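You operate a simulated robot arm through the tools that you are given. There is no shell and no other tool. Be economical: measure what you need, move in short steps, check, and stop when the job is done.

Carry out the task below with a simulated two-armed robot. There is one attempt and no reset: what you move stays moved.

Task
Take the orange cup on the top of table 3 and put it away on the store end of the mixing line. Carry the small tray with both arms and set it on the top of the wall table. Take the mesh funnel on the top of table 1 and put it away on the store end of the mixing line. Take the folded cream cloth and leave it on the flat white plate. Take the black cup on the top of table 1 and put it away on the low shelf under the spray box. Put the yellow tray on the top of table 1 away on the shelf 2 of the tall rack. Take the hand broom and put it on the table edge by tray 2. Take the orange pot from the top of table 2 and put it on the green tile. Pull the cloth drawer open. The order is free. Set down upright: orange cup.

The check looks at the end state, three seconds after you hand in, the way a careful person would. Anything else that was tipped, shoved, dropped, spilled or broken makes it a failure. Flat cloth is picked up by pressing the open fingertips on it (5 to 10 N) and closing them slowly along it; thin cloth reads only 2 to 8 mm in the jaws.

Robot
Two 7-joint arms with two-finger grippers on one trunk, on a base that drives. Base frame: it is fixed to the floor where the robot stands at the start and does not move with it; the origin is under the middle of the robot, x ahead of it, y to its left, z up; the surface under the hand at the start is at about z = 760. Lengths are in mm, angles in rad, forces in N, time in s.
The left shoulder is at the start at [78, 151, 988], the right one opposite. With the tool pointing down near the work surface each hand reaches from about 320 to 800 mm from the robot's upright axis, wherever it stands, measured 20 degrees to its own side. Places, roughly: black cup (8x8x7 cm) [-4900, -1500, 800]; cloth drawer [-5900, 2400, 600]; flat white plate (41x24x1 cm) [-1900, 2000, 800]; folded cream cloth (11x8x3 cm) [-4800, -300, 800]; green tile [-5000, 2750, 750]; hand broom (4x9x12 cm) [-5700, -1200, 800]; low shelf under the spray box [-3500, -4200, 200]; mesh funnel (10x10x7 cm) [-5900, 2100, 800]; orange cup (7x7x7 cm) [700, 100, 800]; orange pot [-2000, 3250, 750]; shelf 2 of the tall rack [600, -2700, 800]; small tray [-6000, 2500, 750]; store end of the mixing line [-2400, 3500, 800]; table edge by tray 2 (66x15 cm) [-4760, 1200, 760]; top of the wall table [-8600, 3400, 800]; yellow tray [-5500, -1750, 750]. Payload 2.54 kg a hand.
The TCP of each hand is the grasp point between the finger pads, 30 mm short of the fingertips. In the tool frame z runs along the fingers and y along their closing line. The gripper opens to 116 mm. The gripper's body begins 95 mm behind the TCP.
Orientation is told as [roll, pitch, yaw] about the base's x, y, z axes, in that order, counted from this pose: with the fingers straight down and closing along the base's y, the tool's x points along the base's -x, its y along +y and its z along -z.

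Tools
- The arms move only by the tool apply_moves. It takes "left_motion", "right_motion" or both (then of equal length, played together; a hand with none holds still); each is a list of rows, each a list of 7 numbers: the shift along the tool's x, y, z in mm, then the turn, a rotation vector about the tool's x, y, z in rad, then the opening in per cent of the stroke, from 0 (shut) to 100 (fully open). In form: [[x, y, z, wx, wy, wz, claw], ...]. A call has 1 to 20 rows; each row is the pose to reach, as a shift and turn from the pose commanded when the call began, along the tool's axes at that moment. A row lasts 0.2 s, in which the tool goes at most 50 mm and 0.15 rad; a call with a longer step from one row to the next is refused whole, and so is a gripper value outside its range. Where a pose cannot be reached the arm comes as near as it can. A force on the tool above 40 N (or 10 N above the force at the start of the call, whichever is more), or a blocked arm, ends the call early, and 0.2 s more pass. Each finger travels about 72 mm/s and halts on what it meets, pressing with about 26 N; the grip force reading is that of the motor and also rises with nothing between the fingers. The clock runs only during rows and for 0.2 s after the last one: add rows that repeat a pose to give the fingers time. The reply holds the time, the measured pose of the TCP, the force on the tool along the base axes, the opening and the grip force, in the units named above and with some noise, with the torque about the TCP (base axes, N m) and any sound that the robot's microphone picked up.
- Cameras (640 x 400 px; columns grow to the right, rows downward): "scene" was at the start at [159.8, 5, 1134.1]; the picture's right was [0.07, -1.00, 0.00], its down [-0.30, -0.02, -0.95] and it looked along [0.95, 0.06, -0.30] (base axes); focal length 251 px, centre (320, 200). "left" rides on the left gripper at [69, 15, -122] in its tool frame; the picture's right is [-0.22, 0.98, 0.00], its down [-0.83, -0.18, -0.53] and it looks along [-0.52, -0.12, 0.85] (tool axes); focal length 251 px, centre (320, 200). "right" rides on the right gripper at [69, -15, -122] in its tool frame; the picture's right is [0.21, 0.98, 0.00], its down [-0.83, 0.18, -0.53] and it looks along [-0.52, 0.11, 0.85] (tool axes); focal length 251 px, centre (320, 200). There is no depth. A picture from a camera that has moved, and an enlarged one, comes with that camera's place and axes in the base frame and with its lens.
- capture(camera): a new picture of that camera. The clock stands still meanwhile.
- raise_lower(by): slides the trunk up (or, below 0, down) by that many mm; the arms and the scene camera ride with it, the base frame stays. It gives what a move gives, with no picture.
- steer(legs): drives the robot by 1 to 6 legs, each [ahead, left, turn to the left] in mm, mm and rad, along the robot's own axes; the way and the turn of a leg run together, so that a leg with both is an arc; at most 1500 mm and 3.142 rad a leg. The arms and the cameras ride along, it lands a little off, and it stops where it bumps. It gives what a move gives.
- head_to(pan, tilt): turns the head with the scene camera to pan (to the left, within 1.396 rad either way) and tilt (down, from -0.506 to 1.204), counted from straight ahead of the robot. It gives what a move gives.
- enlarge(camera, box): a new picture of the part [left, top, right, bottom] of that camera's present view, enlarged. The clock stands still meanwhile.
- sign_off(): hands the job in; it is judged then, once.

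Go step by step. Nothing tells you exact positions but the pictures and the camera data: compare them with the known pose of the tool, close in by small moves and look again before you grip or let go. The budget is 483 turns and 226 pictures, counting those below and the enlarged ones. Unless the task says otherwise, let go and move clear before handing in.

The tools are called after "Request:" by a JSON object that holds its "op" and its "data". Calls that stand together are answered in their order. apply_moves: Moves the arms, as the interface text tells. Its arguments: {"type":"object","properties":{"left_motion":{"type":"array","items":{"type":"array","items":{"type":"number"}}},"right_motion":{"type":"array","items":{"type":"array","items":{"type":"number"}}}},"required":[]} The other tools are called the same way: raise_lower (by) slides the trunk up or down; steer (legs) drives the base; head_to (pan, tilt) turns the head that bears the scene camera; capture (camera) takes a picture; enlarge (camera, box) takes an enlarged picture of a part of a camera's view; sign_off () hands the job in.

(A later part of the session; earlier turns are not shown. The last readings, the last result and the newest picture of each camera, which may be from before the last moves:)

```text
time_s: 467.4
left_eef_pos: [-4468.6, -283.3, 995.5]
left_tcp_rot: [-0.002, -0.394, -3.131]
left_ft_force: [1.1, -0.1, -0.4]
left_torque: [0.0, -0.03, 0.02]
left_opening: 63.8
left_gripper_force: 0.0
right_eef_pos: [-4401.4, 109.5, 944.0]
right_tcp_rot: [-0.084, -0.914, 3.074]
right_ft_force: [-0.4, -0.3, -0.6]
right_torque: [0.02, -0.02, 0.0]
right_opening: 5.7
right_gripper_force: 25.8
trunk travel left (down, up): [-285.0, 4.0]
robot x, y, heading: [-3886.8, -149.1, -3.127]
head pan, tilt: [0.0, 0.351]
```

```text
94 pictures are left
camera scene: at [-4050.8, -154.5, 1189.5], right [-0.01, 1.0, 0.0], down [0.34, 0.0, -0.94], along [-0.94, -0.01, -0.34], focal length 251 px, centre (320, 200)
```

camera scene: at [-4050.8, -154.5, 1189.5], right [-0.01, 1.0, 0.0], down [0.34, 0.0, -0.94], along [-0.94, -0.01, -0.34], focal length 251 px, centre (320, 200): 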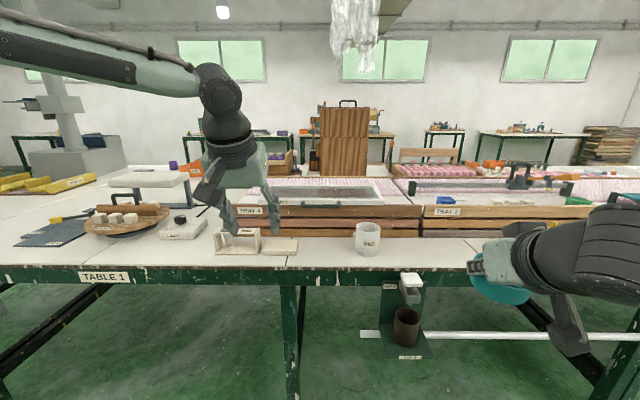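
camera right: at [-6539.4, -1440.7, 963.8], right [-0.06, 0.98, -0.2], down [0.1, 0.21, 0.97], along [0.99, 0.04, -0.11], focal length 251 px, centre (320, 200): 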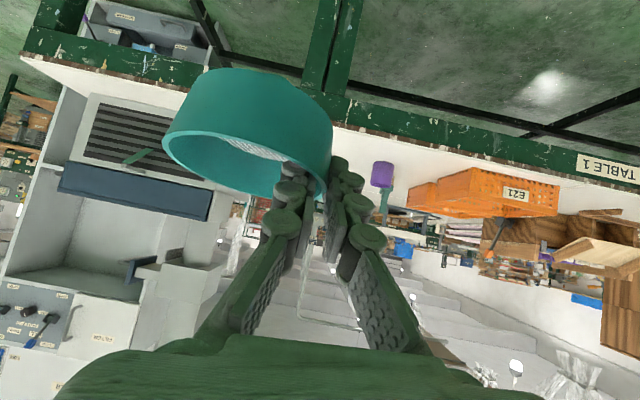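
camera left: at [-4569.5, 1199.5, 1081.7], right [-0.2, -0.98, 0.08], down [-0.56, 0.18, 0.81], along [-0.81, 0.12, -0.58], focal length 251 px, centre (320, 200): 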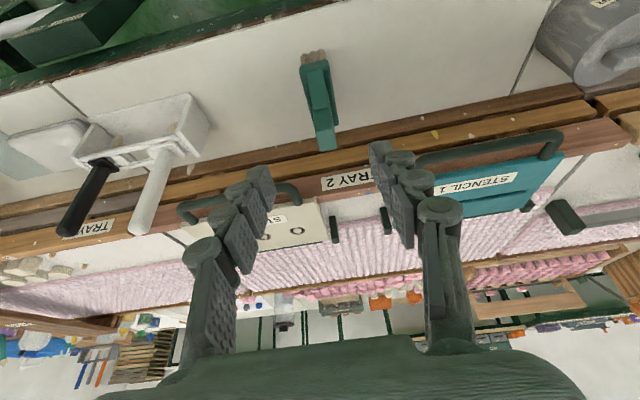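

Request:
{"op": "enlarge", "data": {"camera": "scene", "box": [180, 190, 400, 290]}}

Request:
{"op": "capture", "data": {"camera": "left"}}

```text
2.91 times, centred on (290, 240) of scene
camera zoom: at [-4050.8, -154.5, 1189.5], right [-0.01, 1.0, 0.0], down [0.34, 0.0, -0.94], along [-0.94, -0.01, -0.34], focal length 731 px, centre (407, 84)
```

zoom: 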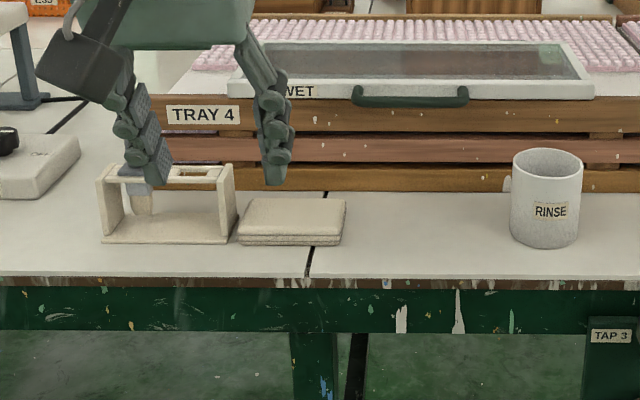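

```text
92 pictures are left
camera left: at [-4357.9, -297.4, 1081.3], right [-0.19, -0.98, 0.08], down [-0.56, 0.17, 0.81], along [-0.81, 0.11, -0.58], focal length 251 px, centre (320, 200)
```

left: 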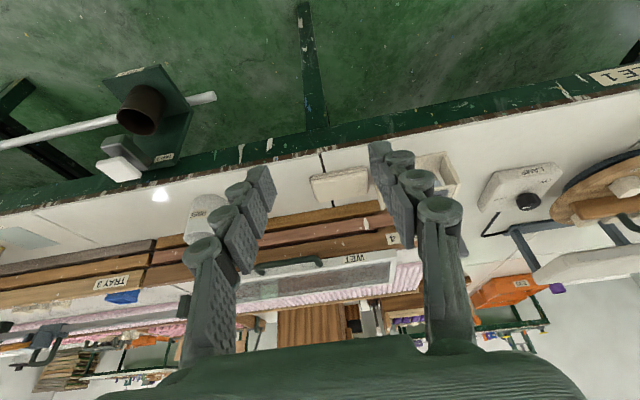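

The folded cloth lies at about (-4765, -289), 11 cm along y and 8 cm along x. I'll grip it across x from above. First I'll lift the funnel a little, straighten and turn the left hand by 90°, then approach.

Request:
{"op": "apply_moves", "data": {"left_motion": [[0, 0, 0, 0, 0.13, 0, 80], [0, 0, 0, 0, 0.26, 0, 90], [0, 0, 0, 0, 0.394, 0, 100]], "right_motion": [[-15, 0, -12, 0, 0, 0, 0], [-30, 0, -24, 0, 0, 0, 0], [-47, 0, -37, 0, 0, 0, 0]]}}

Request:
{"op": "apply_moves", "data": {"left_motion": [[10, 0, 0, 0, 0, -0.14, 100], [20, 0, 0, 0, 0, -0.28, 100], [30, 0, 0, 0, 0, -0.42, 100], [40, 0, 0, 0, 0, -0.56, 100], [50, 0, 0, 0, 0, -0.7, 100], [50, 0, 0, 0, 0, -0.84, 100], [50, 0, 0, 0, 0, -0.98, 100], [50, 0, 0, 0, 0, -1.12, 100], [50, 0, 0, 0, 0, -1.26, 100], [50, 0, 0, 0, 0, -1.4, 100], [50, 0, 0, 0, 0, -1.54, 100], [50, 0, 0, 0, 0, -1.57, 100]]}}

```text
time_s: 468.2
left_eef_pos: [-4460.8, -291.9, 992.0]
left_tcp_rot: [-0.005, 0.002, -3.132]
left_ft_force: [0.4, 0.1, 0.8]
left_torque: [0.01, 0.02, 0.0]
left_opening: 116.2
left_gripper_force: 0.1
left hand out of reach, approached as far as the arm can: row 3
right_eef_pos: [-4401.1, 105.0, 1004.6]
right_tcp_rot: [-0.083, -0.914, 3.075]
right_ft_force: [0.0, -1.0, -0.1]
right_torque: [0.02, 0.02, 0.02]
right_opening: 5.9
right_gripper_force: 25.5
trunk travel left (down, up): [-285.0, 4.0]
robot x, y, heading: [-3888.7, -155.5, -3.128]
head pan, tilt: [0.0, 0.351]
```

```text
time_s: 470.8
left_eef_pos: [-4411.1, -291.4, 993.9]
left_tcp_rot: [-0.001, 0.002, -1.56]
left_ft_force: [-0.2, 0.3, 0.3]
left_torque: [0.01, -0.06, 0.0]
left_opening: 116.0
left_gripper_force: 0.0
right_eef_pos: [-4401.4, 106.7, 1003.2]
right_tcp_rot: [-0.084, -0.915, 3.074]
right_ft_force: [0.4, 0.0, 0.8]
right_torque: [0.02, 0.02, 0.02]
right_opening: 6.0
right_gripper_force: 26.1
trunk travel left (down, up): [-285.0, 4.0]
robot x, y, heading: [-3883.1, -152.0, -3.13]
head pan, tilt: [0.0, 0.351]
```

Request:
{"op": "steer", "data": {"legs": [[335, 0, -0.012]]}}

Request:
{"op": "apply_moves", "data": {"left_motion": [[0, 0, 40, 0, 0, 0, 100], [0, 0, 80, 0, 0, 0, 100], [0, 0, 110, 0, 0, 0, 100]]}}

Request:
{"op": "capture", "data": {"camera": "left"}}

Request:
{"op": "capture", "data": {"camera": "scene"}}

```text
time_s: 473.0
left_eef_pos: [-4752.4, -290.2, 994.3]
left_tcp_rot: [-0.001, 0.001, -1.571]
left_ft_force: [-0.4, 0.2, -0.7]
left_torque: [0.03, -0.03, 0.0]
left_opening: 116.0
left_gripper_force: 0.1
right_eef_pos: [-4740.4, 106.7, 1002.6]
right_tcp_rot: [-0.083, -0.915, 3.067]
right_ft_force: [-0.5, 0.9, 0.5]
right_torque: [-0.03, -0.03, 0.01]
right_opening: 5.9
right_gripper_force: 26.3
trunk travel left (down, up): [-285.0, 4.0]
robot x, y, heading: [-4227.2, -155.1, -3.135]
head pan, tilt: [0.0, 0.351]
```

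```text
time_s: 473.8
left_eef_pos: [-4752.9, -288.2, 884.1]
left_tcp_rot: [-0.001, 0.0, -1.57]
left_ft_force: [0.2, 0.3, -0.7]
left_torque: [0.03, 0.0, 0.04]
left_opening: 115.6
left_gripper_force: 0.0
right_eef_pos: [-4739.8, 106.3, 1003.0]
right_tcp_rot: [-0.083, -0.914, 3.066]
right_ft_force: [-0.3, 0.4, -0.1]
right_torque: [-0.07, 0.01, -0.01]
right_opening: 5.9
right_gripper_force: 26.4
trunk travel left (down, up): [-285.0, 4.0]
robot x, y, heading: [-4231.3, -157.7, -3.134]
head pan, tilt: [0.0, 0.351]
```

```text
91 pictures are left
camera left: at [-4737.3, -220.5, 1005.9], right [0.98, -0.21, 0.0], down [-0.18, -0.83, 0.53], along [-0.11, -0.52, -0.85], focal length 251 px, centre (320, 200)
```

left: 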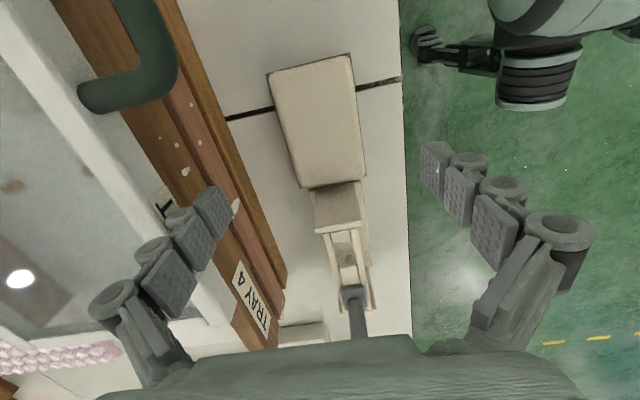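

```text
90 pictures are left
camera scene: at [-4391.0, -156.3, 1189.5], right [-0.01, 1.0, 0.0], down [0.34, 0.0, -0.94], along [-0.94, 0.0, -0.34], focal length 251 px, centre (320, 200)
```

scene: 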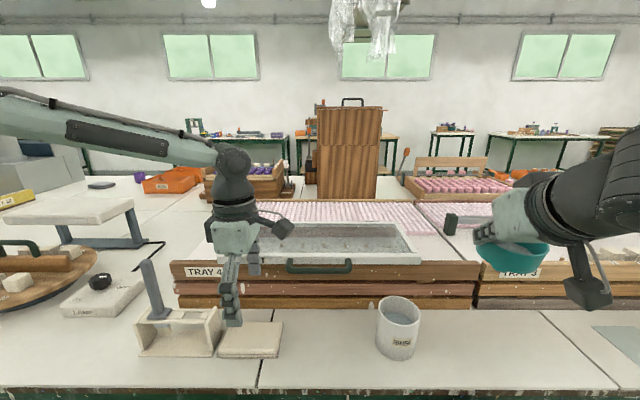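

The cloth is centred near (-4748, -287) between the fingers, about 67 mm wide. I'll lower around it and close slowly.

Request:
{"op": "apply_moves", "data": {"left_motion": [[0, 5, 25, 0, 0, 0, 88], [0, 5, 50, 0, 0, 0, 88], [0, 5, 70, 0, 0, 0, 88], [0, 5, 82, 0, 0, 0, 88], [0, 5, 90, 0, 0, 0, 88]]}}

Request:
{"op": "capture", "data": {"camera": "left"}}

```text
time_s: 475.0
left_eef_pos: [-4748.4, -289.4, 794.0]
left_tcp_rot: [0.0, 0.003, -1.57]
left_ft_force: [-0.4, -0.9, -0.2]
left_torque: [-0.01, -0.02, 0.04]
left_opening: 101.9
left_gripper_force: 0.0
right_eef_pos: [-4740.8, 107.2, 1003.1]
right_tcp_rot: [-0.084, -0.915, 3.067]
right_ft_force: [-0.1, -0.2, -1.5]
right_torque: [0.03, -0.02, 0.0]
right_opening: 6.0
right_gripper_force: 25.9
trunk travel left (down, up): [-285.0, 4.0]
robot x, y, heading: [-4230.6, -155.5, -3.14]
head pan, tilt: [0.0, 0.351]
```

```text
89 pictures are left
camera left: at [-4732.0, -220.3, 916.1], right [0.98, -0.21, 0.0], down [-0.18, -0.83, 0.53], along [-0.12, -0.52, -0.85], focal length 251 px, centre (320, 200)
```

left: 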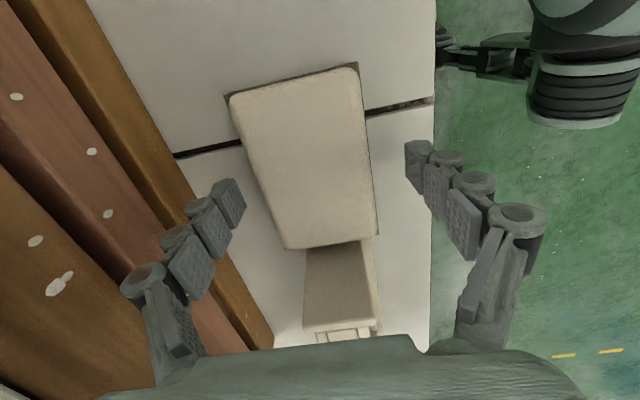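

Request:
{"op": "apply_moves", "data": {"left_motion": [[0, 0, 1, 0, 0, 0, 80], [0, 0, 1, 0, 0, 0, 72], [0, 0, 1, 0, 0, 0, 64], [0, 0, 1, 0, 0, 0, 57], [0, 0, 1, 0, 0, 0, 50], [0, 0, 1, 0, 0, 0, 44], [0, 0, 1, 0, 0, 0, 38], [0, 0, 1, 0, 0, 0, 32], [0, 0, 1, 0, 0, 0, 32]]}}

Request:
{"op": "capture", "data": {"camera": "left"}}

```text
time_s: 477.0
left_eef_pos: [-4747.3, -288.3, 792.0]
left_tcp_rot: [-0.001, 0.004, -1.571]
left_ft_force: [-1.4, -0.5, 4.1]
left_torque: [0.02, 0.1, 0.02]
left_opening: 68.7
left_gripper_force: 26.1
right_eef_pos: [-4739.0, 106.7, 1001.6]
right_tcp_rot: [-0.082, -0.914, 3.068]
right_ft_force: [0.7, -0.1, -0.6]
right_torque: [-0.02, -0.04, 0.05]
right_opening: 6.1
right_gripper_force: 25.3
trunk travel left (down, up): [-285.0, 4.0]
robot x, y, heading: [-4229.2, -153.1, -3.139]
head pan, tilt: [0.0, 0.351]
```

```text
88 pictures are left
camera left: at [-4732.1, -220.2, 915.5], right [0.98, -0.21, 0.0], down [-0.18, -0.83, 0.53], along [-0.12, -0.52, -0.85], focal length 251 px, centre (320, 200)
```

left: 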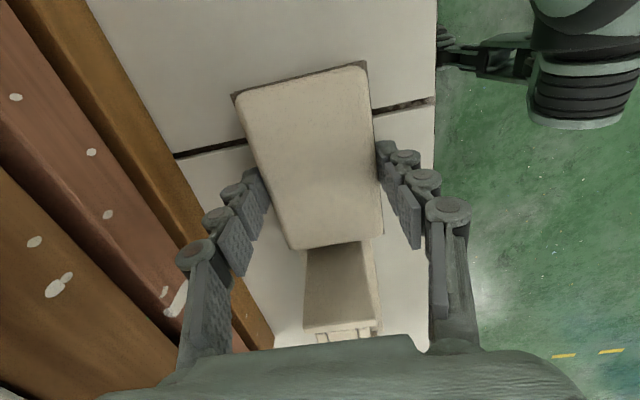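

Request:
{"op": "apply_moves", "data": {"left_motion": [[0, 0, -10, 0, 0, 0, 30], [0, 0, -30, 0, 0, 0, 30], [0, 0, -60, 0, 0, 0, 30], [0, 0, -95, 0, 0, 0, 30], [0, 0, -130, 0, 0, 0, 30], [0, 0, -170, 0, 0, 0, 30]]}}

Request:
{"op": "capture", "data": {"camera": "left"}}

```text
time_s: 478.4
left_eef_pos: [-4746.8, -290.3, 965.2]
left_tcp_rot: [-0.001, 0.003, -1.573]
left_ft_force: [0.1, -0.7, -0.7]
left_torque: [0.0, 0.01, 0.03]
left_opening: 68.9
left_gripper_force: 25.8
right_eef_pos: [-4740.2, 108.0, 1003.6]
right_tcp_rot: [-0.083, -0.916, 3.067]
right_ft_force: [0.3, 0.0, -0.6]
right_torque: [-0.04, 0.02, 0.02]
right_opening: 6.1
right_gripper_force: 25.4
trunk travel left (down, up): [-285.0, 4.0]
robot x, y, heading: [-4228.1, -154.2, -3.137]
head pan, tilt: [0.0, 0.351]
```

```text
87 pictures are left
camera left: at [-4731.9, -221.2, 1086.1], right [0.98, -0.21, 0.0], down [-0.18, -0.83, 0.53], along [-0.12, -0.52, -0.85], focal length 251 px, centre (320, 200)
```

left: 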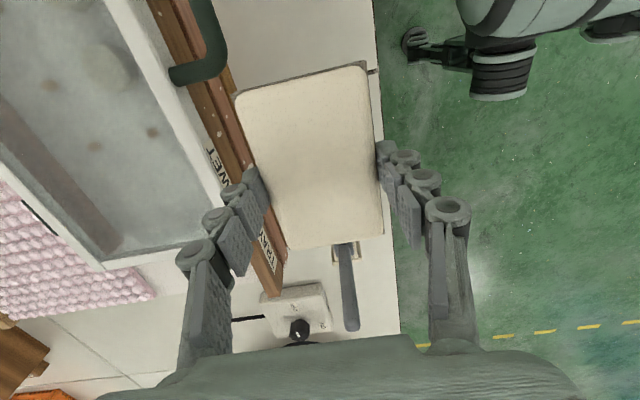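

The cloth is held. Next I'll take the funnel to the store end, approaching table 2 from its west side at y ≈ 3500.

Request:
{"op": "steer", "data": {"legs": [[-300, 0, 0], [0, 0, -1.57], [1450, -100, 0], [1450, -100, 0], [750, -100, 0], [0, 0, -1.57]]}}

Request:
{"op": "capture", "data": {"camera": "scene"}}

```text
time_s: 505.6
left_eef_pos: [-3151.1, 3608.4, 962.5]
left_tcp_rot: [0.0, 0.002, 1.571]
left_ft_force: [-1.0, 1.0, -0.2]
left_torque: [-0.02, -0.02, 0.03]
left_opening: 69.0
left_gripper_force: 26.0
right_eef_pos: [-3159.6, 3211.3, 1002.8]
right_tcp_rot: [-0.083, -0.914, -0.076]
right_ft_force: [-0.3, 0.1, -0.7]
right_torque: [0.03, 0.0, -0.01]
right_opening: 6.0
right_gripper_force: 26.3
trunk travel left (down, up): [-285.0, 4.0]
robot x, y, heading: [-3670.4, 3471.3, 0.0]
head pan, tilt: [0.0, 0.351]
```

```text
86 pictures are left
camera scene: at [-3510.9, 3472.5, 1189.5], right [0.0, -1.0, 0.0], down [-0.34, 0.0, -0.94], along [0.94, 0.0, -0.34], focal length 251 px, centre (320, 200)
```

scene: 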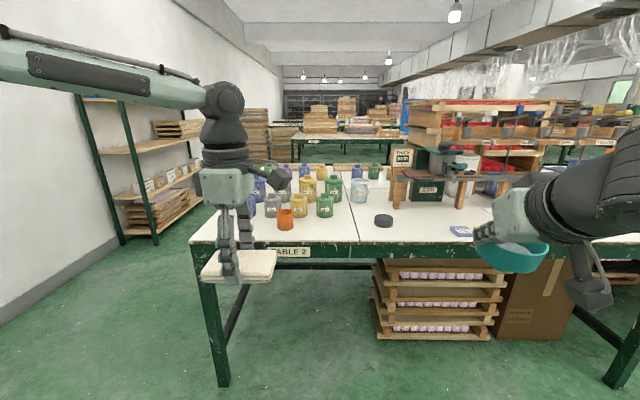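

Request:
{"op": "steer", "data": {"legs": [[0, 290, 0], [400, 0, 0]]}}

Request:
{"op": "capture", "data": {"camera": "scene"}}

Request:
{"op": "capture", "data": {"camera": "right"}}

```text
time_s: 511.0
left_eef_pos: [-2752.4, 3903.0, 961.9]
left_tcp_rot: [-0.001, 0.001, 1.575]
left_ft_force: [1.1, 1.6, -0.5]
left_torque: [0.0, 0.04, -0.02]
left_opening: 68.9
left_gripper_force: 26.4
right_eef_pos: [-2757.5, 3506.1, 1002.5]
right_tcp_rot: [-0.084, -0.915, -0.069]
right_ft_force: [0.9, 0.2, -0.9]
right_torque: [0.02, 0.01, 0.0]
right_opening: 6.0
right_gripper_force: 26.1
trunk travel left (down, up): [-285.0, 4.0]
robot x, y, heading: [-3271.5, 3763.1, 0.012]
head pan, tilt: [0.0, 0.351]
```

```text
85 pictures are left
camera scene: at [-3111.6, 3764.9, 1189.4], right [0.01, -1.0, 0.0], down [-0.34, 0.0, -0.94], along [0.94, 0.01, -0.34], focal length 251 px, centre (320, 200)
```

scene: 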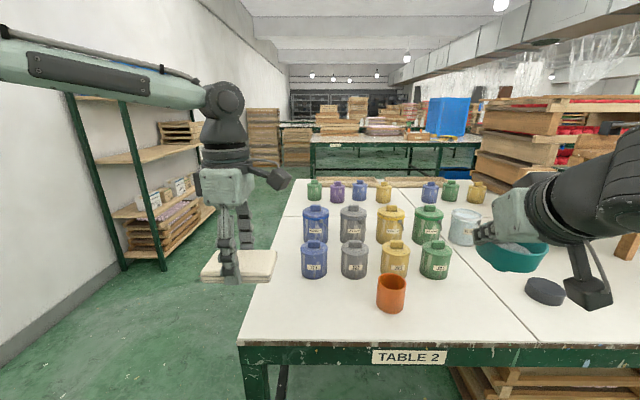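

```text
84 pictures are left
camera right: at [-2898.4, 3511.1, 1022.8], right [0.0, 0.98, -0.22], down [0.11, 0.22, 0.97], along [0.99, -0.03, -0.11], focal length 251 px, centre (320, 200)
```

right: 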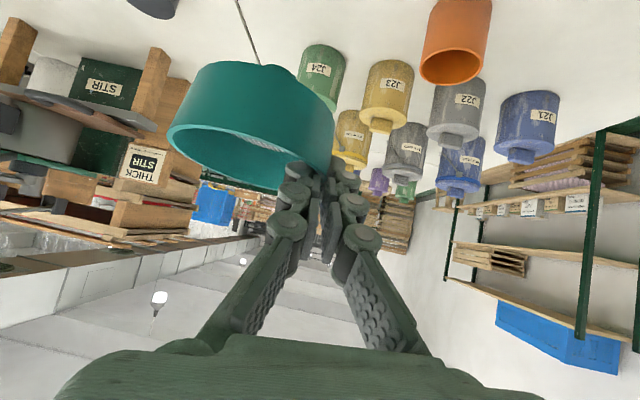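

Table space at (-2645, 3460) is clear between the cup and the black disc. I'll drive the last 100 mm and lower the funnel.

Request:
{"op": "steer", "data": {"legs": [[104, 0, -0.01]]}}

Request:
{"op": "apply_moves", "data": {"right_motion": [[20, 0, 15, 0, 0, 0, 0], [40, 0, 30, 0, 0, 0, 0], [60, 0, 46, 0, 0, 0, 0], [80, 0, 61, 0, 0, 0, 0], [100, 0, 76, 0, 0, 0, 0], [116, 0, 89, 0, 0, 0, 0]]}}

Request:
{"op": "capture", "data": {"camera": "scene"}}

Request:
{"op": "capture", "data": {"camera": "right"}}

```text
time_s: 512.2
left_eef_pos: [-2647.5, 3900.2, 962.6]
left_tcp_rot: [0.001, 0.002, 1.569]
left_ft_force: [0.4, 0.0, -1.9]
left_torque: [0.01, 0.0, -0.01]
left_opening: 68.7
left_gripper_force: 26.3
right_eef_pos: [-2657.0, 3502.4, 1002.9]
right_tcp_rot: [-0.082, -0.915, -0.075]
right_ft_force: [-0.3, 0.4, -0.6]
right_torque: [0.02, 0.01, 0.02]
right_opening: 6.1
right_gripper_force: 26.0
trunk travel left (down, up): [-285.0, 4.0]
robot x, y, heading: [-3168.3, 3763.9, 0.005]
head pan, tilt: [0.0, 0.351]
```

```text
time_s: 513.6
left_eef_pos: [-2649.8, 3900.1, 964.2]
left_tcp_rot: [-0.001, 0.001, 1.57]
left_ft_force: [0.5, -0.4, -0.6]
left_torque: [0.01, -0.02, 0.01]
left_opening: 69.0
left_gripper_force: 25.7
right_eef_pos: [-2657.5, 3494.8, 857.8]
right_tcp_rot: [-0.082, -0.916, -0.076]
right_ft_force: [0.7, -0.5, -0.7]
right_torque: [-0.02, 0.02, -0.01]
right_opening: 5.9
right_gripper_force: 26.0
right hand out of reach, approached as far as the arm can: row 4, 5
trunk travel left (down, up): [-285.0, 4.0]
robot x, y, heading: [-3167.1, 3765.1, 0.003]
head pan, tilt: [0.0, 0.351]
```

```text
83 pictures are left
camera scene: at [-3008.9, 3764.3, 1189.6], right [0.0, -1.0, 0.0], down [-0.34, 0.0, -0.94], along [0.94, 0.0, -0.34], focal length 251 px, centre (320, 200)
```

scene: 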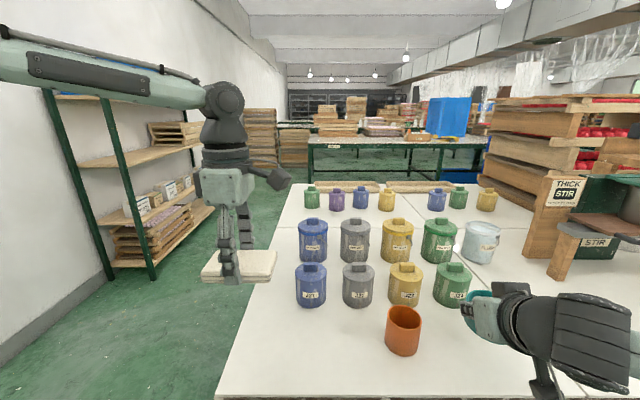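

```text
82 pictures are left
camera right: at [-2797.8, 3502.0, 877.2], right [0.01, 0.98, -0.22], down [0.11, 0.22, 0.97], along [0.99, -0.03, -0.11], focal length 251 px, centre (320, 200)
```

right: 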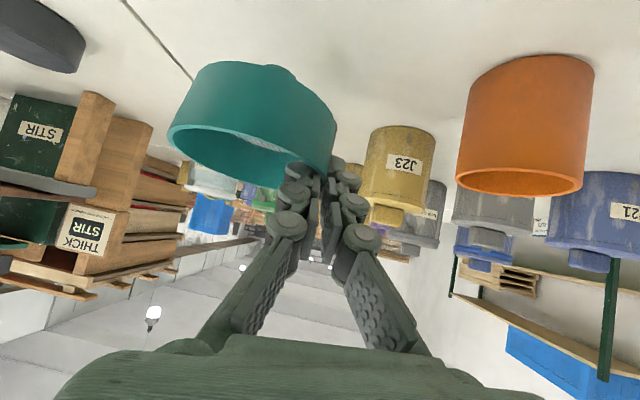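

Request:
{"op": "apply_moves", "data": {"right_motion": [[4, 0, 3, 0, 0, 0, 0], [8, 0, 6, 0, 0, 0, 0], [12, 0, 9, 0, 0, 0, 0], [12, 0, 9, 0, 0, 0, 0]]}}

```text
time_s: 514.6
left_eef_pos: [-2648.9, 3899.8, 963.6]
left_tcp_rot: [-0.001, 0.002, 1.569]
left_ft_force: [-0.2, 0.2, 0.0]
left_torque: [0.01, -0.03, 0.03]
left_opening: 68.8
left_gripper_force: 26.4
right_eef_pos: [-2658.2, 3494.9, 842.8]
right_tcp_rot: [-0.082, -0.914, -0.078]
right_ft_force: [0.4, -0.1, -1.1]
right_torque: [0.01, 0.02, 0.0]
right_opening: 5.9
right_gripper_force: 25.4
trunk travel left (down, up): [-285.0, 4.0]
robot x, y, heading: [-3165.8, 3763.6, 0.004]
head pan, tilt: [0.0, 0.351]
```

Request:
{"op": "apply_moves", "data": {"right_motion": [[3, 0, 2.3, 0, 0, 0, 0], [6, 0, 4.6, 0, 0, 0, 0], [9, 0, 7, 0, 0, 0, 0], [9, 0, 7, 0, 0, 0, 0]]}}

```text
time_s: 515.6
left_eef_pos: [-2648.9, 3899.0, 963.9]
left_tcp_rot: [0.0, 0.002, 1.569]
left_ft_force: [0.3, 0.9, 0.1]
left_torque: [-0.01, 0.02, 0.03]
left_opening: 68.9
left_gripper_force: 26.0
right_eef_pos: [-2659.4, 3493.5, 831.0]
right_tcp_rot: [-0.084, -0.917, -0.077]
right_ft_force: [-0.6, 0.7, -0.4]
right_torque: [0.04, -0.03, 0.01]
right_opening: 5.8
right_gripper_force: 25.7
trunk travel left (down, up): [-285.0, 4.0]
robot x, y, heading: [-3168.7, 3765.6, 0.006]
head pan, tilt: [0.0, 0.351]
```

Request:
{"op": "apply_moves", "data": {"right_motion": [[2, 0, 1.5, 0, 0, 0, 0], [4, 0, 3, 0, 0, 0, 0], [6, 0, 4.6, 0, 0, 0, 0], [6, 0, 4.6, 0, 0, 0, 0]]}}

Request:
{"op": "capture", "data": {"camera": "right"}}

```text
time_s: 516.6
left_eef_pos: [-2650.4, 3900.5, 965.3]
left_tcp_rot: [-0.003, 0.003, 1.569]
left_ft_force: [-0.6, -0.6, -0.6]
left_torque: [0.02, 0.01, 0.0]
left_opening: 68.5
left_gripper_force: 25.7
right_eef_pos: [-2658.7, 3494.3, 826.6]
right_tcp_rot: [-0.083, -0.924, -0.075]
right_ft_force: [0.9, 6.1, 16.1]
right_torque: [-0.35, -0.04, 0.05]
right_opening: 5.7
right_gripper_force: 25.9
trunk travel left (down, up): [-285.0, 4.0]
robot x, y, heading: [-3167.2, 3764.2, 0.002]
head pan, tilt: [0.0, 0.351]
```

```text
81 pictures are left
camera right: at [-2798.3, 3500.8, 845.6], right [0.01, 0.98, -0.22], down [0.1, 0.22, 0.97], along [0.99, -0.03, -0.1], focal length 251 px, centre (320, 200)
```

right: 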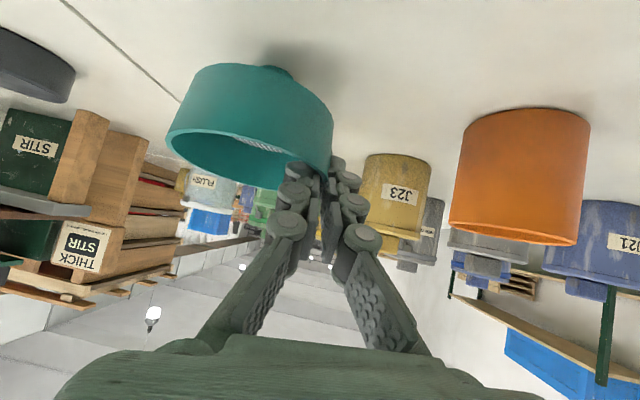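

Request:
{"op": "apply_moves", "data": {"right_motion": [[-1.5, 0, -1.2, 0, 0, 0, 0], [-1.5, 0, -1.2, 0, 0, 0, 4], [-1.5, 0, -1.2, 0, 0, 0, 8], [-1.5, 0, -1.2, 0, 0, 0, 14], [-1.5, 0, -1.2, 0, 0, 0, 24], [-1.5, 0, -1.2, 0, 0, 0, 34], [-1.5, 0, -1.2, 0, 0, 0, 34]]}}

Request:
{"op": "capture", "data": {"camera": "right"}}

```text
time_s: 518.2
left_eef_pos: [-2649.2, 3900.0, 963.7]
left_tcp_rot: [-0.001, 0.001, 1.569]
left_ft_force: [0.9, 0.2, -0.4]
left_torque: [0.01, 0.03, 0.0]
left_opening: 69.1
left_gripper_force: 25.6
right_eef_pos: [-2658.4, 3493.0, 826.4]
right_tcp_rot: [-0.084, -0.915, -0.076]
right_ft_force: [-0.4, -0.2, 0.1]
right_torque: [0.03, 0.04, -0.01]
right_opening: 39.3
right_gripper_force: 0.0
trunk travel left (down, up): [-285.0, 4.0]
robot x, y, heading: [-3169.7, 3765.2, 0.001]
head pan, tilt: [0.0, 0.351]
```

```text
80 pictures are left
camera right: at [-2798.5, 3499.8, 845.3], right [0.01, 0.98, -0.22], down [0.11, 0.22, 0.97], along [0.99, -0.03, -0.11], focal length 251 px, centre (320, 200)
```

right: 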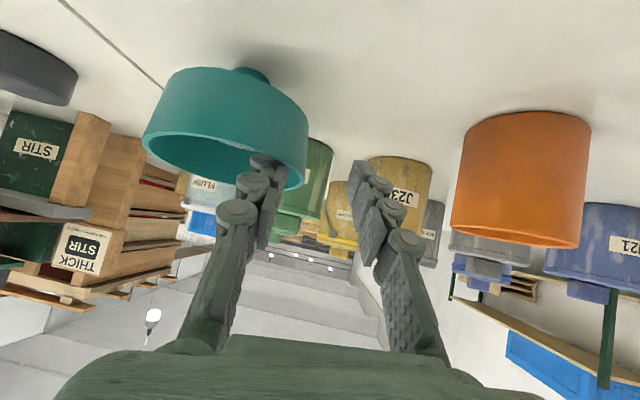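

Request:
{"op": "apply_moves", "data": {"right_motion": [[-8, 0, -6, 0, 0, 0, 34], [-24, 0, -18, 0, 0, 0, 34], [-48, 0, -37, 0, 0, 0, 34], [-79, 0, -61, 0, 0, 0, 34], [-110, 0, -85, 0, 0, 0, 34], [-130, 0, -100, 0, 0, 0, 34]]}}

Request:
{"op": "capture", "data": {"camera": "right"}}

```text
time_s: 519.6
left_eef_pos: [-2649.4, 3899.0, 962.6]
left_tcp_rot: [0.0, 0.005, 1.567]
left_ft_force: [-0.1, -0.9, -0.8]
left_torque: [0.01, -0.01, 0.01]
left_opening: 68.8
left_gripper_force: 26.2
right_eef_pos: [-2657.6, 3501.3, 988.7]
right_tcp_rot: [-0.084, -0.914, -0.077]
right_ft_force: [0.0, -0.3, -1.0]
right_torque: [0.02, -0.02, 0.01]
right_opening: 39.8
right_gripper_force: 0.1
right hand out of reach, approached as far as the arm can: row 3
trunk travel left (down, up): [-285.0, 4.0]
robot x, y, heading: [-3171.5, 3764.5, 0.004]
head pan, tilt: [0.0, 0.351]
```

```text
79 pictures are left
camera right: at [-2798.0, 3507.8, 1008.6], right [0.01, 0.98, -0.22], down [0.11, 0.22, 0.97], along [0.99, -0.03, -0.11], focal length 251 px, centre (320, 200)
```

right: 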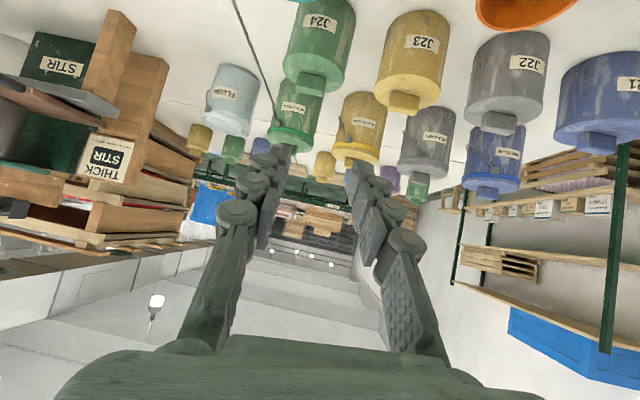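

Request:
{"op": "steer", "data": {"legs": [[-300, 0, 0], [0, 620, 0]]}}

Request:
{"op": "head_to", "data": {"pan": -0.7, "tilt": 0.4}}

Request:
{"op": "capture", "data": {"camera": "scene"}}

```text
time_s: 527.7
left_eef_pos: [-2961.3, 4527.8, 963.6]
left_tcp_rot: [0.001, 0.003, 1.577]
left_ft_force: [-1.1, -0.6, -1.1]
left_torque: [0.0, -0.01, 0.06]
left_opening: 68.7
left_gripper_force: 26.0
right_eef_pos: [-2966.1, 4130.0, 988.9]
right_tcp_rot: [-0.085, -0.914, -0.067]
right_ft_force: [-0.3, -0.5, 0.2]
right_torque: [-0.01, 0.01, -0.03]
right_opening: 39.2
right_gripper_force: 0.2
trunk travel left (down, up): [-285.0, 4.0]
robot x, y, heading: [-3480.3, 4388.9, 0.014]
head pan, tilt: [0.0, 0.351]
```

```text
time_s: 528.8
left_eef_pos: [-2960.6, 4527.7, 962.6]
left_tcp_rot: [0.0, 0.003, 1.58]
left_ft_force: [0.1, 0.1, -1.3]
left_torque: [0.02, 0.05, 0.01]
left_opening: 69.2
left_gripper_force: 25.7
right_eef_pos: [-2966.7, 4129.2, 989.6]
right_tcp_rot: [-0.083, -0.915, -0.067]
right_ft_force: [-0.3, 0.3, -0.5]
right_torque: [-0.01, 0.02, 0.01]
right_opening: 39.3
right_gripper_force: 0.0
trunk travel left (down, up): [-285.0, 4.0]
robot x, y, heading: [-3482.2, 4386.3, 0.012]
head pan, tilt: [-0.7, 0.4]
```

```text
78 pictures are left
camera scene: at [-3341.7, 4329.7, 1185.0], right [-0.63, -0.77, 0.0], down [-0.3, 0.25, -0.92], along [0.71, -0.58, -0.39], focal length 251 px, centre (320, 200)
```

scene: 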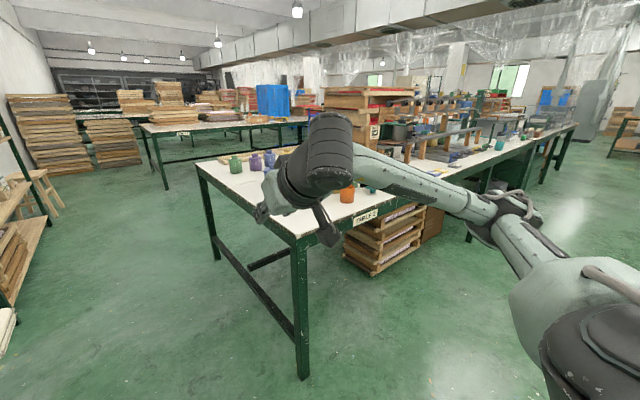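

The cup and funnel are both on the table. I'll go round to table 2's east side for the white plate.

Request:
{"op": "steer", "data": {"legs": [[1400, 0, -0.012], [1130, 0, 0], [0, 0, -1.57], [1200, 0, 0], [1036, 0, 0], [0, 0, -1.57]]}}

Request:
{"op": "head_to", "data": {"pan": 0.0, "tilt": 0.35}}

Request:
{"op": "capture", "data": {"camera": "scene"}}

```text
time_s: 557.1
left_eef_pos: [-1010.3, 1615.9, 963.7]
left_tcp_rot: [-0.003, 0.003, -0.333]
left_ft_force: [0.7, -0.3, 0.5]
left_torque: [-0.01, 0.03, 0.0]
left_opening: 68.7
left_gripper_force: 26.0
right_eef_pos: [-1367.9, 1748.0, 988.6]
right_tcp_rot: [-0.067, -0.914, -1.956]
right_ft_force: [0.3, 0.3, 0.2]
right_torque: [-0.01, -0.01, -0.01]
right_opening: 39.4
right_gripper_force: 0.0
trunk travel left (down, up): [-285.0, 4.0]
robot x, y, heading: [-966.5, 2153.9, -1.899]
head pan, tilt: [-0.7, 0.4]
stopped in leg 6: the robot was blocked; the commanded pose is now the measured one
```

```text
time_s: 558.1
left_eef_pos: [-1011.4, 1614.3, 961.4]
left_tcp_rot: [0.004, 0.006, -0.335]
left_ft_force: [0.2, -0.1, 0.2]
left_torque: [0.02, -0.01, 0.03]
left_opening: 69.0
left_gripper_force: 25.5
right_eef_pos: [-1369.1, 1747.8, 986.4]
right_tcp_rot: [-0.069, -0.911, -1.956]
right_ft_force: [0.0, -0.2, -0.3]
right_torque: [0.01, 0.0, -0.02]
right_opening: 39.4
right_gripper_force: 0.0
trunk travel left (down, up): [-285.0, 4.0]
robot x, y, heading: [-966.4, 2152.2, -1.9]
head pan, tilt: [0.0, 0.351]
```

```text
77 pictures are left
camera scene: at [-1021.8, 1994.6, 1188.6], right [-0.95, 0.32, 0.0], down [0.11, 0.33, -0.94], along [-0.3, -0.89, -0.35], focal length 251 px, centre (320, 200)
```

scene: 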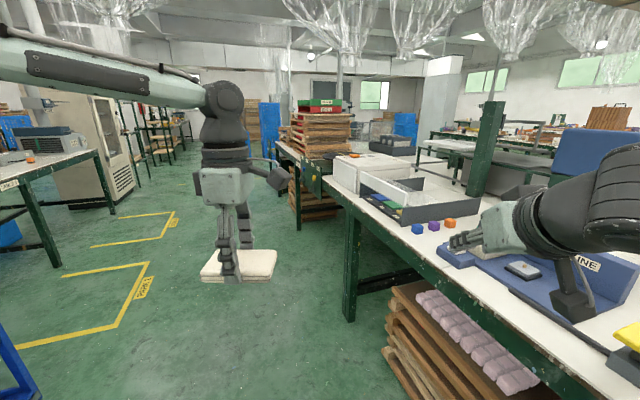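

The turn was blocked again, most likely by the right elbow against the wooden stack on table 2. I'll reverse the turn, step east, and check the stack.

Request:
{"op": "steer", "data": {"legs": [[0, 0, 0.3], [0, 150, 0]]}}

Request:
{"op": "head_to", "data": {"pan": -1.39, "tilt": 0.2}}

Request:
{"op": "capture", "data": {"camera": "scene"}}

```text
time_s: 561.2
left_eef_pos: [-705.7, 1626.0, 964.5]
left_tcp_rot: [-0.005, 0.002, -0.036]
left_ft_force: [-0.1, -0.7, 0.0]
left_torque: [0.02, 0.02, 0.01]
left_opening: 68.8
left_gripper_force: 26.2
right_eef_pos: [-1087.3, 1646.1, 988.7]
right_tcp_rot: [-0.067, -0.918, -1.662]
right_ft_force: [0.0, 0.0, -0.7]
right_torque: [0.0, 0.0, 0.0]
right_opening: 39.5
right_gripper_force: 0.1
trunk travel left (down, up): [-285.0, 4.0]
robot x, y, heading: [-821.1, 2149.7, -1.603]
head pan, tilt: [0.0, 0.351]
```

```text
time_s: 562.7
left_eef_pos: [-705.3, 1624.8, 963.7]
left_tcp_rot: [-0.002, 0.004, -0.036]
left_ft_force: [1.5, -1.0, -0.5]
left_torque: [0.0, 0.0, -0.02]
left_opening: 69.2
left_gripper_force: 25.7
right_eef_pos: [-1087.3, 1646.2, 988.1]
right_tcp_rot: [-0.063, -0.917, -1.664]
right_ft_force: [-1.0, 0.5, 0.2]
right_torque: [-0.01, 0.01, 0.01]
right_opening: 39.2
right_gripper_force: 0.0
trunk travel left (down, up): [-285.0, 4.0]
robot x, y, heading: [-822.8, 2149.8, -1.596]
head pan, tilt: [-1.389, 0.201]
```

```text
76 pictures are left
camera scene: at [-917.3, 2066.0, 1203.5], right [-0.15, 0.99, 0.0], down [0.2, 0.03, -0.98], along [-0.97, -0.15, -0.2], focal length 251 px, centre (320, 200)
```

scene: 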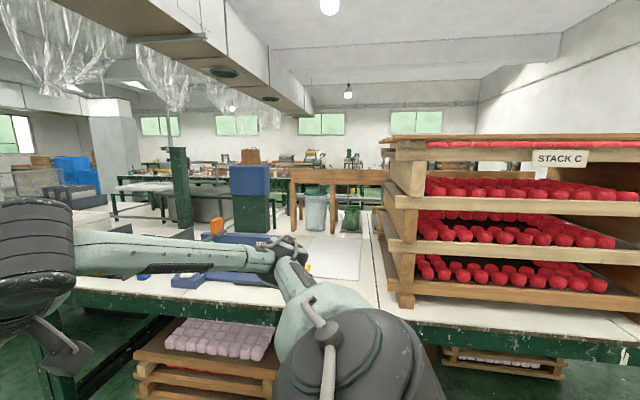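

I'll approach from the south-west facing heading instead: stand near (-1175, 1800) with heading ≈ 2.35, which keeps both elbows clear. I'll turn by the long, free way round.

Request:
{"op": "steer", "data": {"legs": [[350, -50, 0], [0, 0, 2.0], [0, 0, 1.95]]}}

Request:
{"op": "head_to", "data": {"pan": 0.4, "tilt": 0.4}}

Request:
{"op": "capture", "data": {"camera": "scene"}}

```text
time_s: 574.6
left_eef_pos: [-1328.9, 2102.1, 965.1]
left_tcp_rot: [-0.003, 0.003, -2.415]
left_ft_force: [-0.1, 1.1, 0.9]
left_torque: [-0.02, -0.01, -0.01]
left_opening: 69.0
left_gripper_force: 26.2
right_eef_pos: [-1037.4, 2352.2, 988.1]
right_tcp_rot: [-0.064, -0.916, 2.241]
right_ft_force: [0.1, 0.0, -0.3]
right_torque: [-0.01, 0.01, 0.01]
right_opening: 39.4
right_gripper_force: 0.2
trunk travel left (down, up): [-285.0, 4.0]
robot x, y, heading: [-882.2, 1803.8, 2.304]
head pan, tilt: [-1.389, 0.201]
```

```text
time_s: 576.4
left_eef_pos: [-1328.2, 2103.0, 963.8]
left_tcp_rot: [-0.002, 0.004, -2.416]
left_ft_force: [-0.9, 0.0, -0.2]
left_torque: [0.01, 0.02, 0.0]
left_opening: 68.7
left_gripper_force: 25.9
right_eef_pos: [-1038.1, 2351.7, 988.3]
right_tcp_rot: [-0.065, -0.917, 2.242]
right_ft_force: [-0.5, 0.4, 0.2]
right_torque: [0.01, 0.0, 0.0]
right_opening: 39.3
right_gripper_force: 0.0
trunk travel left (down, up): [-285.0, 4.0]
robot x, y, heading: [-884.5, 1806.3, 2.304]
head pan, tilt: [0.4, 0.4]
```

```text
75 pictures are left
camera scene: at [-1013.4, 1893.5, 1185.0], right [0.43, 0.91, 0.0], down [0.35, -0.17, -0.92], along [-0.83, 0.39, -0.39], focal length 251 px, centre (320, 200)
```

scene: 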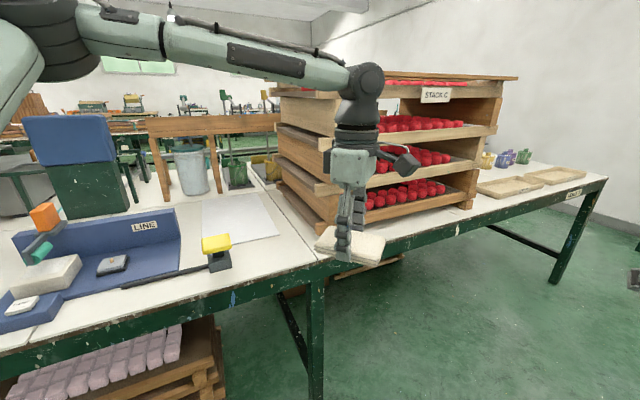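

The plate spans roughly x -1735 to -2120, y 1836 to 2095. I'll swing the cloth hand to the left first (clear of stack C), then drive in and look down at the plate.

Request:
{"op": "apply_moves", "data": {"left_motion": [[-45, 0, 0, 0, 0, 0, 30], [-90, 0, 0, 0, 0, 0, 30], [-135, 0, 0, 0, 0, 0, 30], [-180, 0, 0, 0, 0, 0, 30], [-220, 0, 0, 0, 0, 0, 30], [-255, 0, 0, 0, 0, 0, 30]]}}

Request:
{"op": "steer", "data": {"legs": [[215, 185, 0]]}}

Request:
{"op": "capture", "data": {"camera": "left"}}

Request:
{"op": "capture", "data": {"camera": "scene"}}

```text
time_s: 577.8
left_eef_pos: [-1519.0, 1932.4, 964.5]
left_tcp_rot: [-0.003, 0.004, -2.416]
left_ft_force: [-1.0, 0.3, -0.8]
left_torque: [0.01, 0.02, 0.02]
left_opening: 68.9
left_gripper_force: 25.7
right_eef_pos: [-1036.9, 2351.5, 988.9]
right_tcp_rot: [-0.066, -0.915, 2.243]
right_ft_force: [-0.7, -0.2, 0.5]
right_torque: [0.02, 0.01, 0.02]
right_opening: 39.5
right_gripper_force: 0.1
trunk travel left (down, up): [-285.0, 4.0]
robot x, y, heading: [-883.3, 1803.5, 2.307]
head pan, tilt: [0.4, 0.4]
```

```text
time_s: 580.3
left_eef_pos: [-1808.1, 1971.3, 964.0]
left_tcp_rot: [-0.002, 0.005, -2.415]
left_ft_force: [-0.5, 0.1, -1.3]
left_torque: [0.0, 0.0, -0.03]
left_opening: 68.9
left_gripper_force: 25.9
right_eef_pos: [-1326.2, 2389.2, 988.7]
right_tcp_rot: [-0.064, -0.916, 2.24]
right_ft_force: [-0.9, 1.1, -0.4]
right_torque: [-0.01, -0.01, 0.0]
right_opening: 39.6
right_gripper_force: 0.1
trunk travel left (down, up): [-285.0, 4.0]
robot x, y, heading: [-1174.2, 1844.3, 2.305]
head pan, tilt: [0.4, 0.4]
```

```text
74 pictures are left
camera left: at [-1745.3, 2005.5, 1086.4], right [0.49, -0.87, 0.0], down [-0.74, -0.41, 0.53], along [-0.47, -0.26, -0.85], focal length 251 px, centre (320, 200)
```

left: 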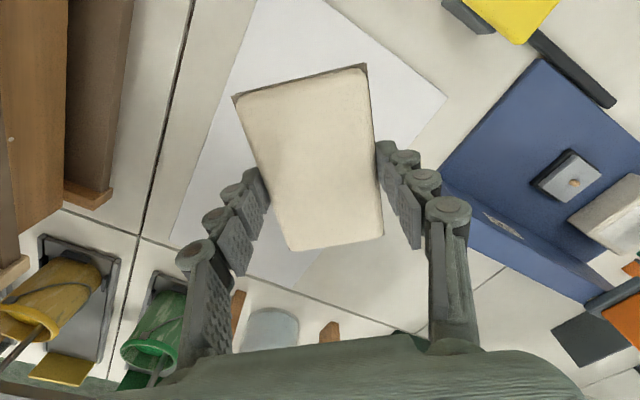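

```text
73 pictures are left
camera scene: at [-1302.4, 1931.1, 1184.9], right [0.43, 0.91, 0.0], down [0.35, -0.17, -0.92], along [-0.83, 0.39, -0.39], focal length 251 px, centre (320, 200)
```

scene: 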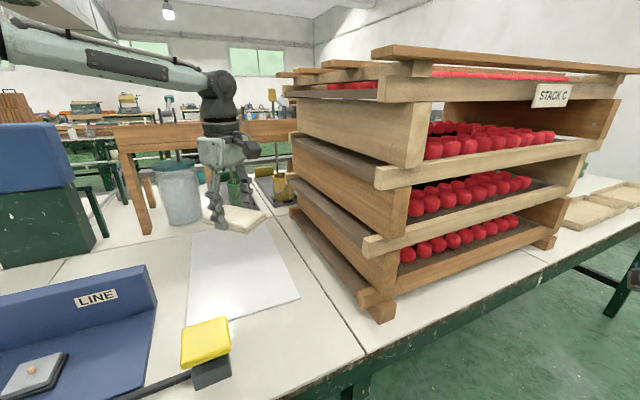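

Request:
{"op": "apply_moves", "data": {"left_motion": [[-8, -5, 25, 0, 0, 0, 30], [-15, -9, 50, 0, 0, 0, 30], [-22, -13, 80, 0, 0, 0, 30], [-22, -13, 110, 0, 0, 0, 30], [-22, -13, 135, 0, 0, 0, 30], [-22, -13, 148, 0, 0, 0, 30]]}}

Request:
{"op": "capture", "data": {"camera": "left"}}

Request:
{"op": "capture", "data": {"camera": "scene"}}

```text
time_s: 581.7
left_eef_pos: [-1831.8, 1968.1, 817.0]
left_tcp_rot: [-0.006, 0.004, -2.415]
left_ft_force: [-0.6, -0.2, -0.2]
left_torque: [0.01, 0.05, 0.0]
left_opening: 68.9
left_gripper_force: 25.9
right_eef_pos: [-1326.4, 2390.7, 989.2]
right_tcp_rot: [-0.064, -0.916, 2.241]
right_ft_force: [-0.9, -0.7, 0.1]
right_torque: [-0.02, 0.0, -0.01]
right_opening: 39.3
right_gripper_force: 0.1
trunk travel left (down, up): [-285.0, 4.0]
robot x, y, heading: [-1171.7, 1839.1, 2.303]
head pan, tilt: [0.4, 0.4]
```

```text
72 pictures are left
camera left: at [-1770.2, 2001.4, 938.3], right [0.49, -0.87, 0.0], down [-0.74, -0.41, 0.53], along [-0.47, -0.26, -0.85], focal length 251 px, centre (320, 200)
```

left: 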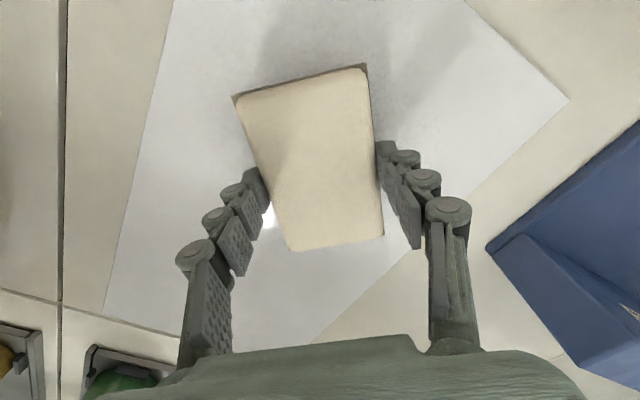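

```text
71 pictures are left
camera scene: at [-1302.2, 1931.0, 1185.0], right [0.43, 0.91, 0.0], down [0.35, -0.17, -0.92], along [-0.83, 0.39, -0.39], focal length 251 px, centre (320, 200)
```

scene: 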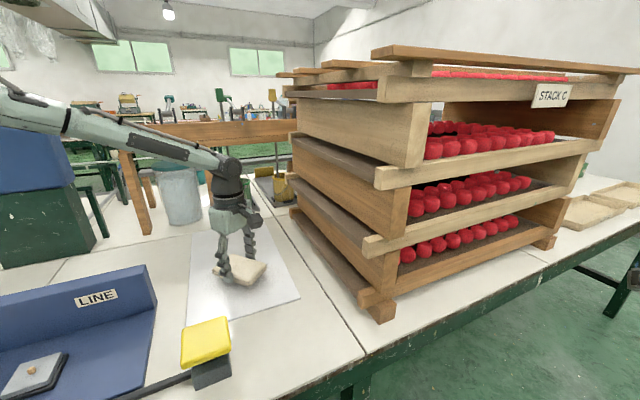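

Request:
{"op": "apply_moves", "data": {"left_motion": [[0, 0, 5, 0, 0, 0, 30], [0, 0, 10, 0, 0, 0, 30], [0, 0, 14, 0, 0, 0, 30], [0, 0, 14, 0, 0, 0, 30]]}}

```text
time_s: 582.7
left_eef_pos: [-1831.2, 1966.9, 802.2]
left_tcp_rot: [-0.002, 0.004, -2.414]
left_ft_force: [0.0, 0.8, 0.0]
left_torque: [-0.02, -0.01, -0.02]
left_opening: 69.2
left_gripper_force: 26.5
right_eef_pos: [-1325.2, 2389.2, 988.6]
right_tcp_rot: [-0.065, -0.917, 2.24]
right_ft_force: [0.7, -0.3, -0.5]
right_torque: [-0.05, 0.0, -0.02]
right_opening: 39.6
right_gripper_force: 0.1
trunk travel left (down, up): [-285.0, 4.0]
robot x, y, heading: [-1172.7, 1842.6, 2.298]
head pan, tilt: [0.4, 0.4]
```

Request:
{"op": "apply_moves", "data": {"left_motion": [[0, 0, 3, 0, 0, 0, 30], [0, 0, 5, 0, 0, 0, 30], [0, 0, 5, 0, 0, 0, 30]]}}

```text
time_s: 583.5
left_eef_pos: [-1831.8, 1968.0, 798.9]
left_tcp_rot: [-0.006, 0.001, -2.416]
left_ft_force: [-0.7, -2.6, 9.8]
left_torque: [-0.23, -0.27, -0.11]
left_opening: 68.8
left_gripper_force: 25.6
right_eef_pos: [-1325.8, 2389.1, 988.5]
right_tcp_rot: [-0.065, -0.918, 2.241]
right_ft_force: [0.2, 0.3, -0.1]
right_torque: [0.0, 0.0, -0.01]
right_opening: 39.0
right_gripper_force: 0.1
trunk travel left (down, up): [-285.0, 4.0]
robot x, y, heading: [-1166.3, 1839.9, 2.301]
head pan, tilt: [0.4, 0.4]
```

Contact at 10 N. I'll release and lift straight up.

Request:
{"op": "apply_moves", "data": {"left_motion": [[0, 0, 0, 0, 0, 0, 62], [0, 0, 0, 0, 0, 0, 72], [0, 0, 0, 0, 0, 0, 82], [0, 0, 0, 0, 0, 0, 86], [0, 0, -15, 0, 0, 0, 86], [0, 0, -45, 0, 0, 0, 86], [0, 0, -85, 0, 0, 0, 86], [0, 0, -125, 0, 0, 0, 86], [0, 0, -165, 0, 0, 0, 86]]}}

Request:
{"op": "capture", "data": {"camera": "left"}}

```text
time_s: 585.5
left_eef_pos: [-1830.5, 1968.1, 964.8]
left_tcp_rot: [-0.001, 0.001, -2.416]
left_ft_force: [-0.6, 0.5, -0.4]
left_torque: [0.0, 0.03, 0.01]
left_opening: 100.1
left_gripper_force: 0.1
right_eef_pos: [-1325.7, 2389.5, 988.9]
right_tcp_rot: [-0.066, -0.917, 2.241]
right_ft_force: [0.1, 0.0, 0.0]
right_torque: [0.02, 0.0, 0.02]
right_opening: 39.4
right_gripper_force: 0.1
trunk travel left (down, up): [-285.0, 4.0]
robot x, y, heading: [-1169.1, 1841.0, 2.303]
head pan, tilt: [0.4, 0.4]
```

```text
70 pictures are left
camera left: at [-1768.5, 2001.6, 1086.1], right [0.49, -0.87, 0.0], down [-0.74, -0.41, 0.53], along [-0.47, -0.26, -0.85], focal length 251 px, centre (320, 200)
```

left: 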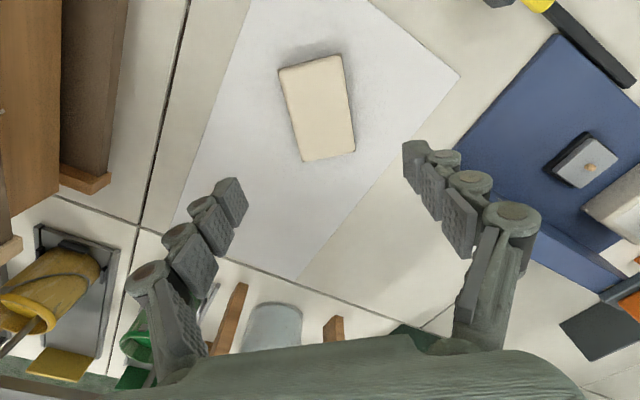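

The cloth lies flat on the plate. I'll retrace my way out, turn back the safe way round, and head south toward the last two items.

Request:
{"op": "steer", "data": {"legs": [[-215, -185, 0], [0, 0, -1.95], [0, 0, -1.92], [1300, 0, 0]]}}

Request:
{"op": "head_to", "data": {"pan": -0.35, "tilt": 0.3}}

Request:
{"op": "capture", "data": {"camera": "scene"}}

```text
time_s: 595.4
left_eef_pos: [-212.8, 1764.7, 962.7]
left_tcp_rot: [-0.002, -0.019, 0.861]
left_ft_force: [0.8, 0.9, 1.0]
left_torque: [0.0, -0.01, 0.02]
left_opening: 101.2
left_gripper_force: 0.1
right_eef_pos: [-674.9, 1278.4, 988.9]
right_tcp_rot: [-0.064, -0.915, -0.786]
right_ft_force: [0.4, -1.0, -0.2]
right_torque: [0.03, 0.01, 0.01]
right_opening: 39.3
right_gripper_force: 0.0
trunk travel left (down, up): [-285.0, 4.0]
robot x, y, heading: [-891.5, 1804.0, -0.727]
head pan, tilt: [0.4, 0.4]
stopped in leg 3: the force on the tool passed its limit at 66 N (the readings are from after the stop); the commanded pose is now the measured one
```

```text
time_s: 596.5
left_eef_pos: [-212.0, 1764.9, 963.1]
left_tcp_rot: [-0.001, -0.019, 0.863]
left_ft_force: [1.1, 1.9, 0.7]
left_torque: [0.02, -0.04, 0.1]
left_opening: 101.3
left_gripper_force: 0.1
right_eef_pos: [-675.2, 1279.3, 988.5]
right_tcp_rot: [-0.065, -0.916, -0.788]
right_ft_force: [-0.1, -1.0, 0.6]
right_torque: [0.02, -0.01, -0.05]
right_opening: 39.6
right_gripper_force: 0.0
trunk travel left (down, up): [-285.0, 4.0]
robot x, y, heading: [-890.7, 1804.7, -0.724]
head pan, tilt: [-0.351, 0.3]
```

```text
69 pictures are left
camera scene: at [-796.4, 1677.4, 1194.3], right [-0.88, -0.48, 0.0], down [-0.14, 0.26, -0.96], along [0.45, -0.84, -0.3], focal length 251 px, centre (320, 200)
```

scene: 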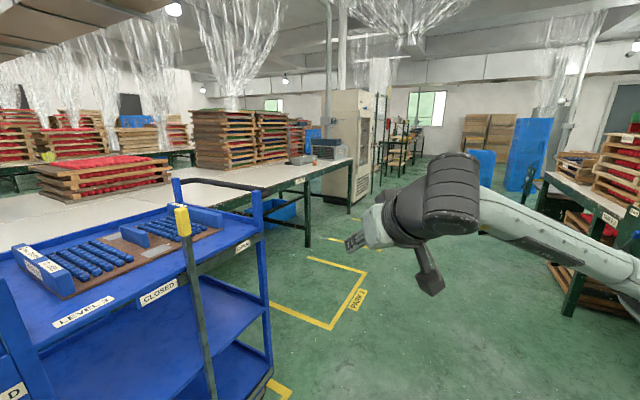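

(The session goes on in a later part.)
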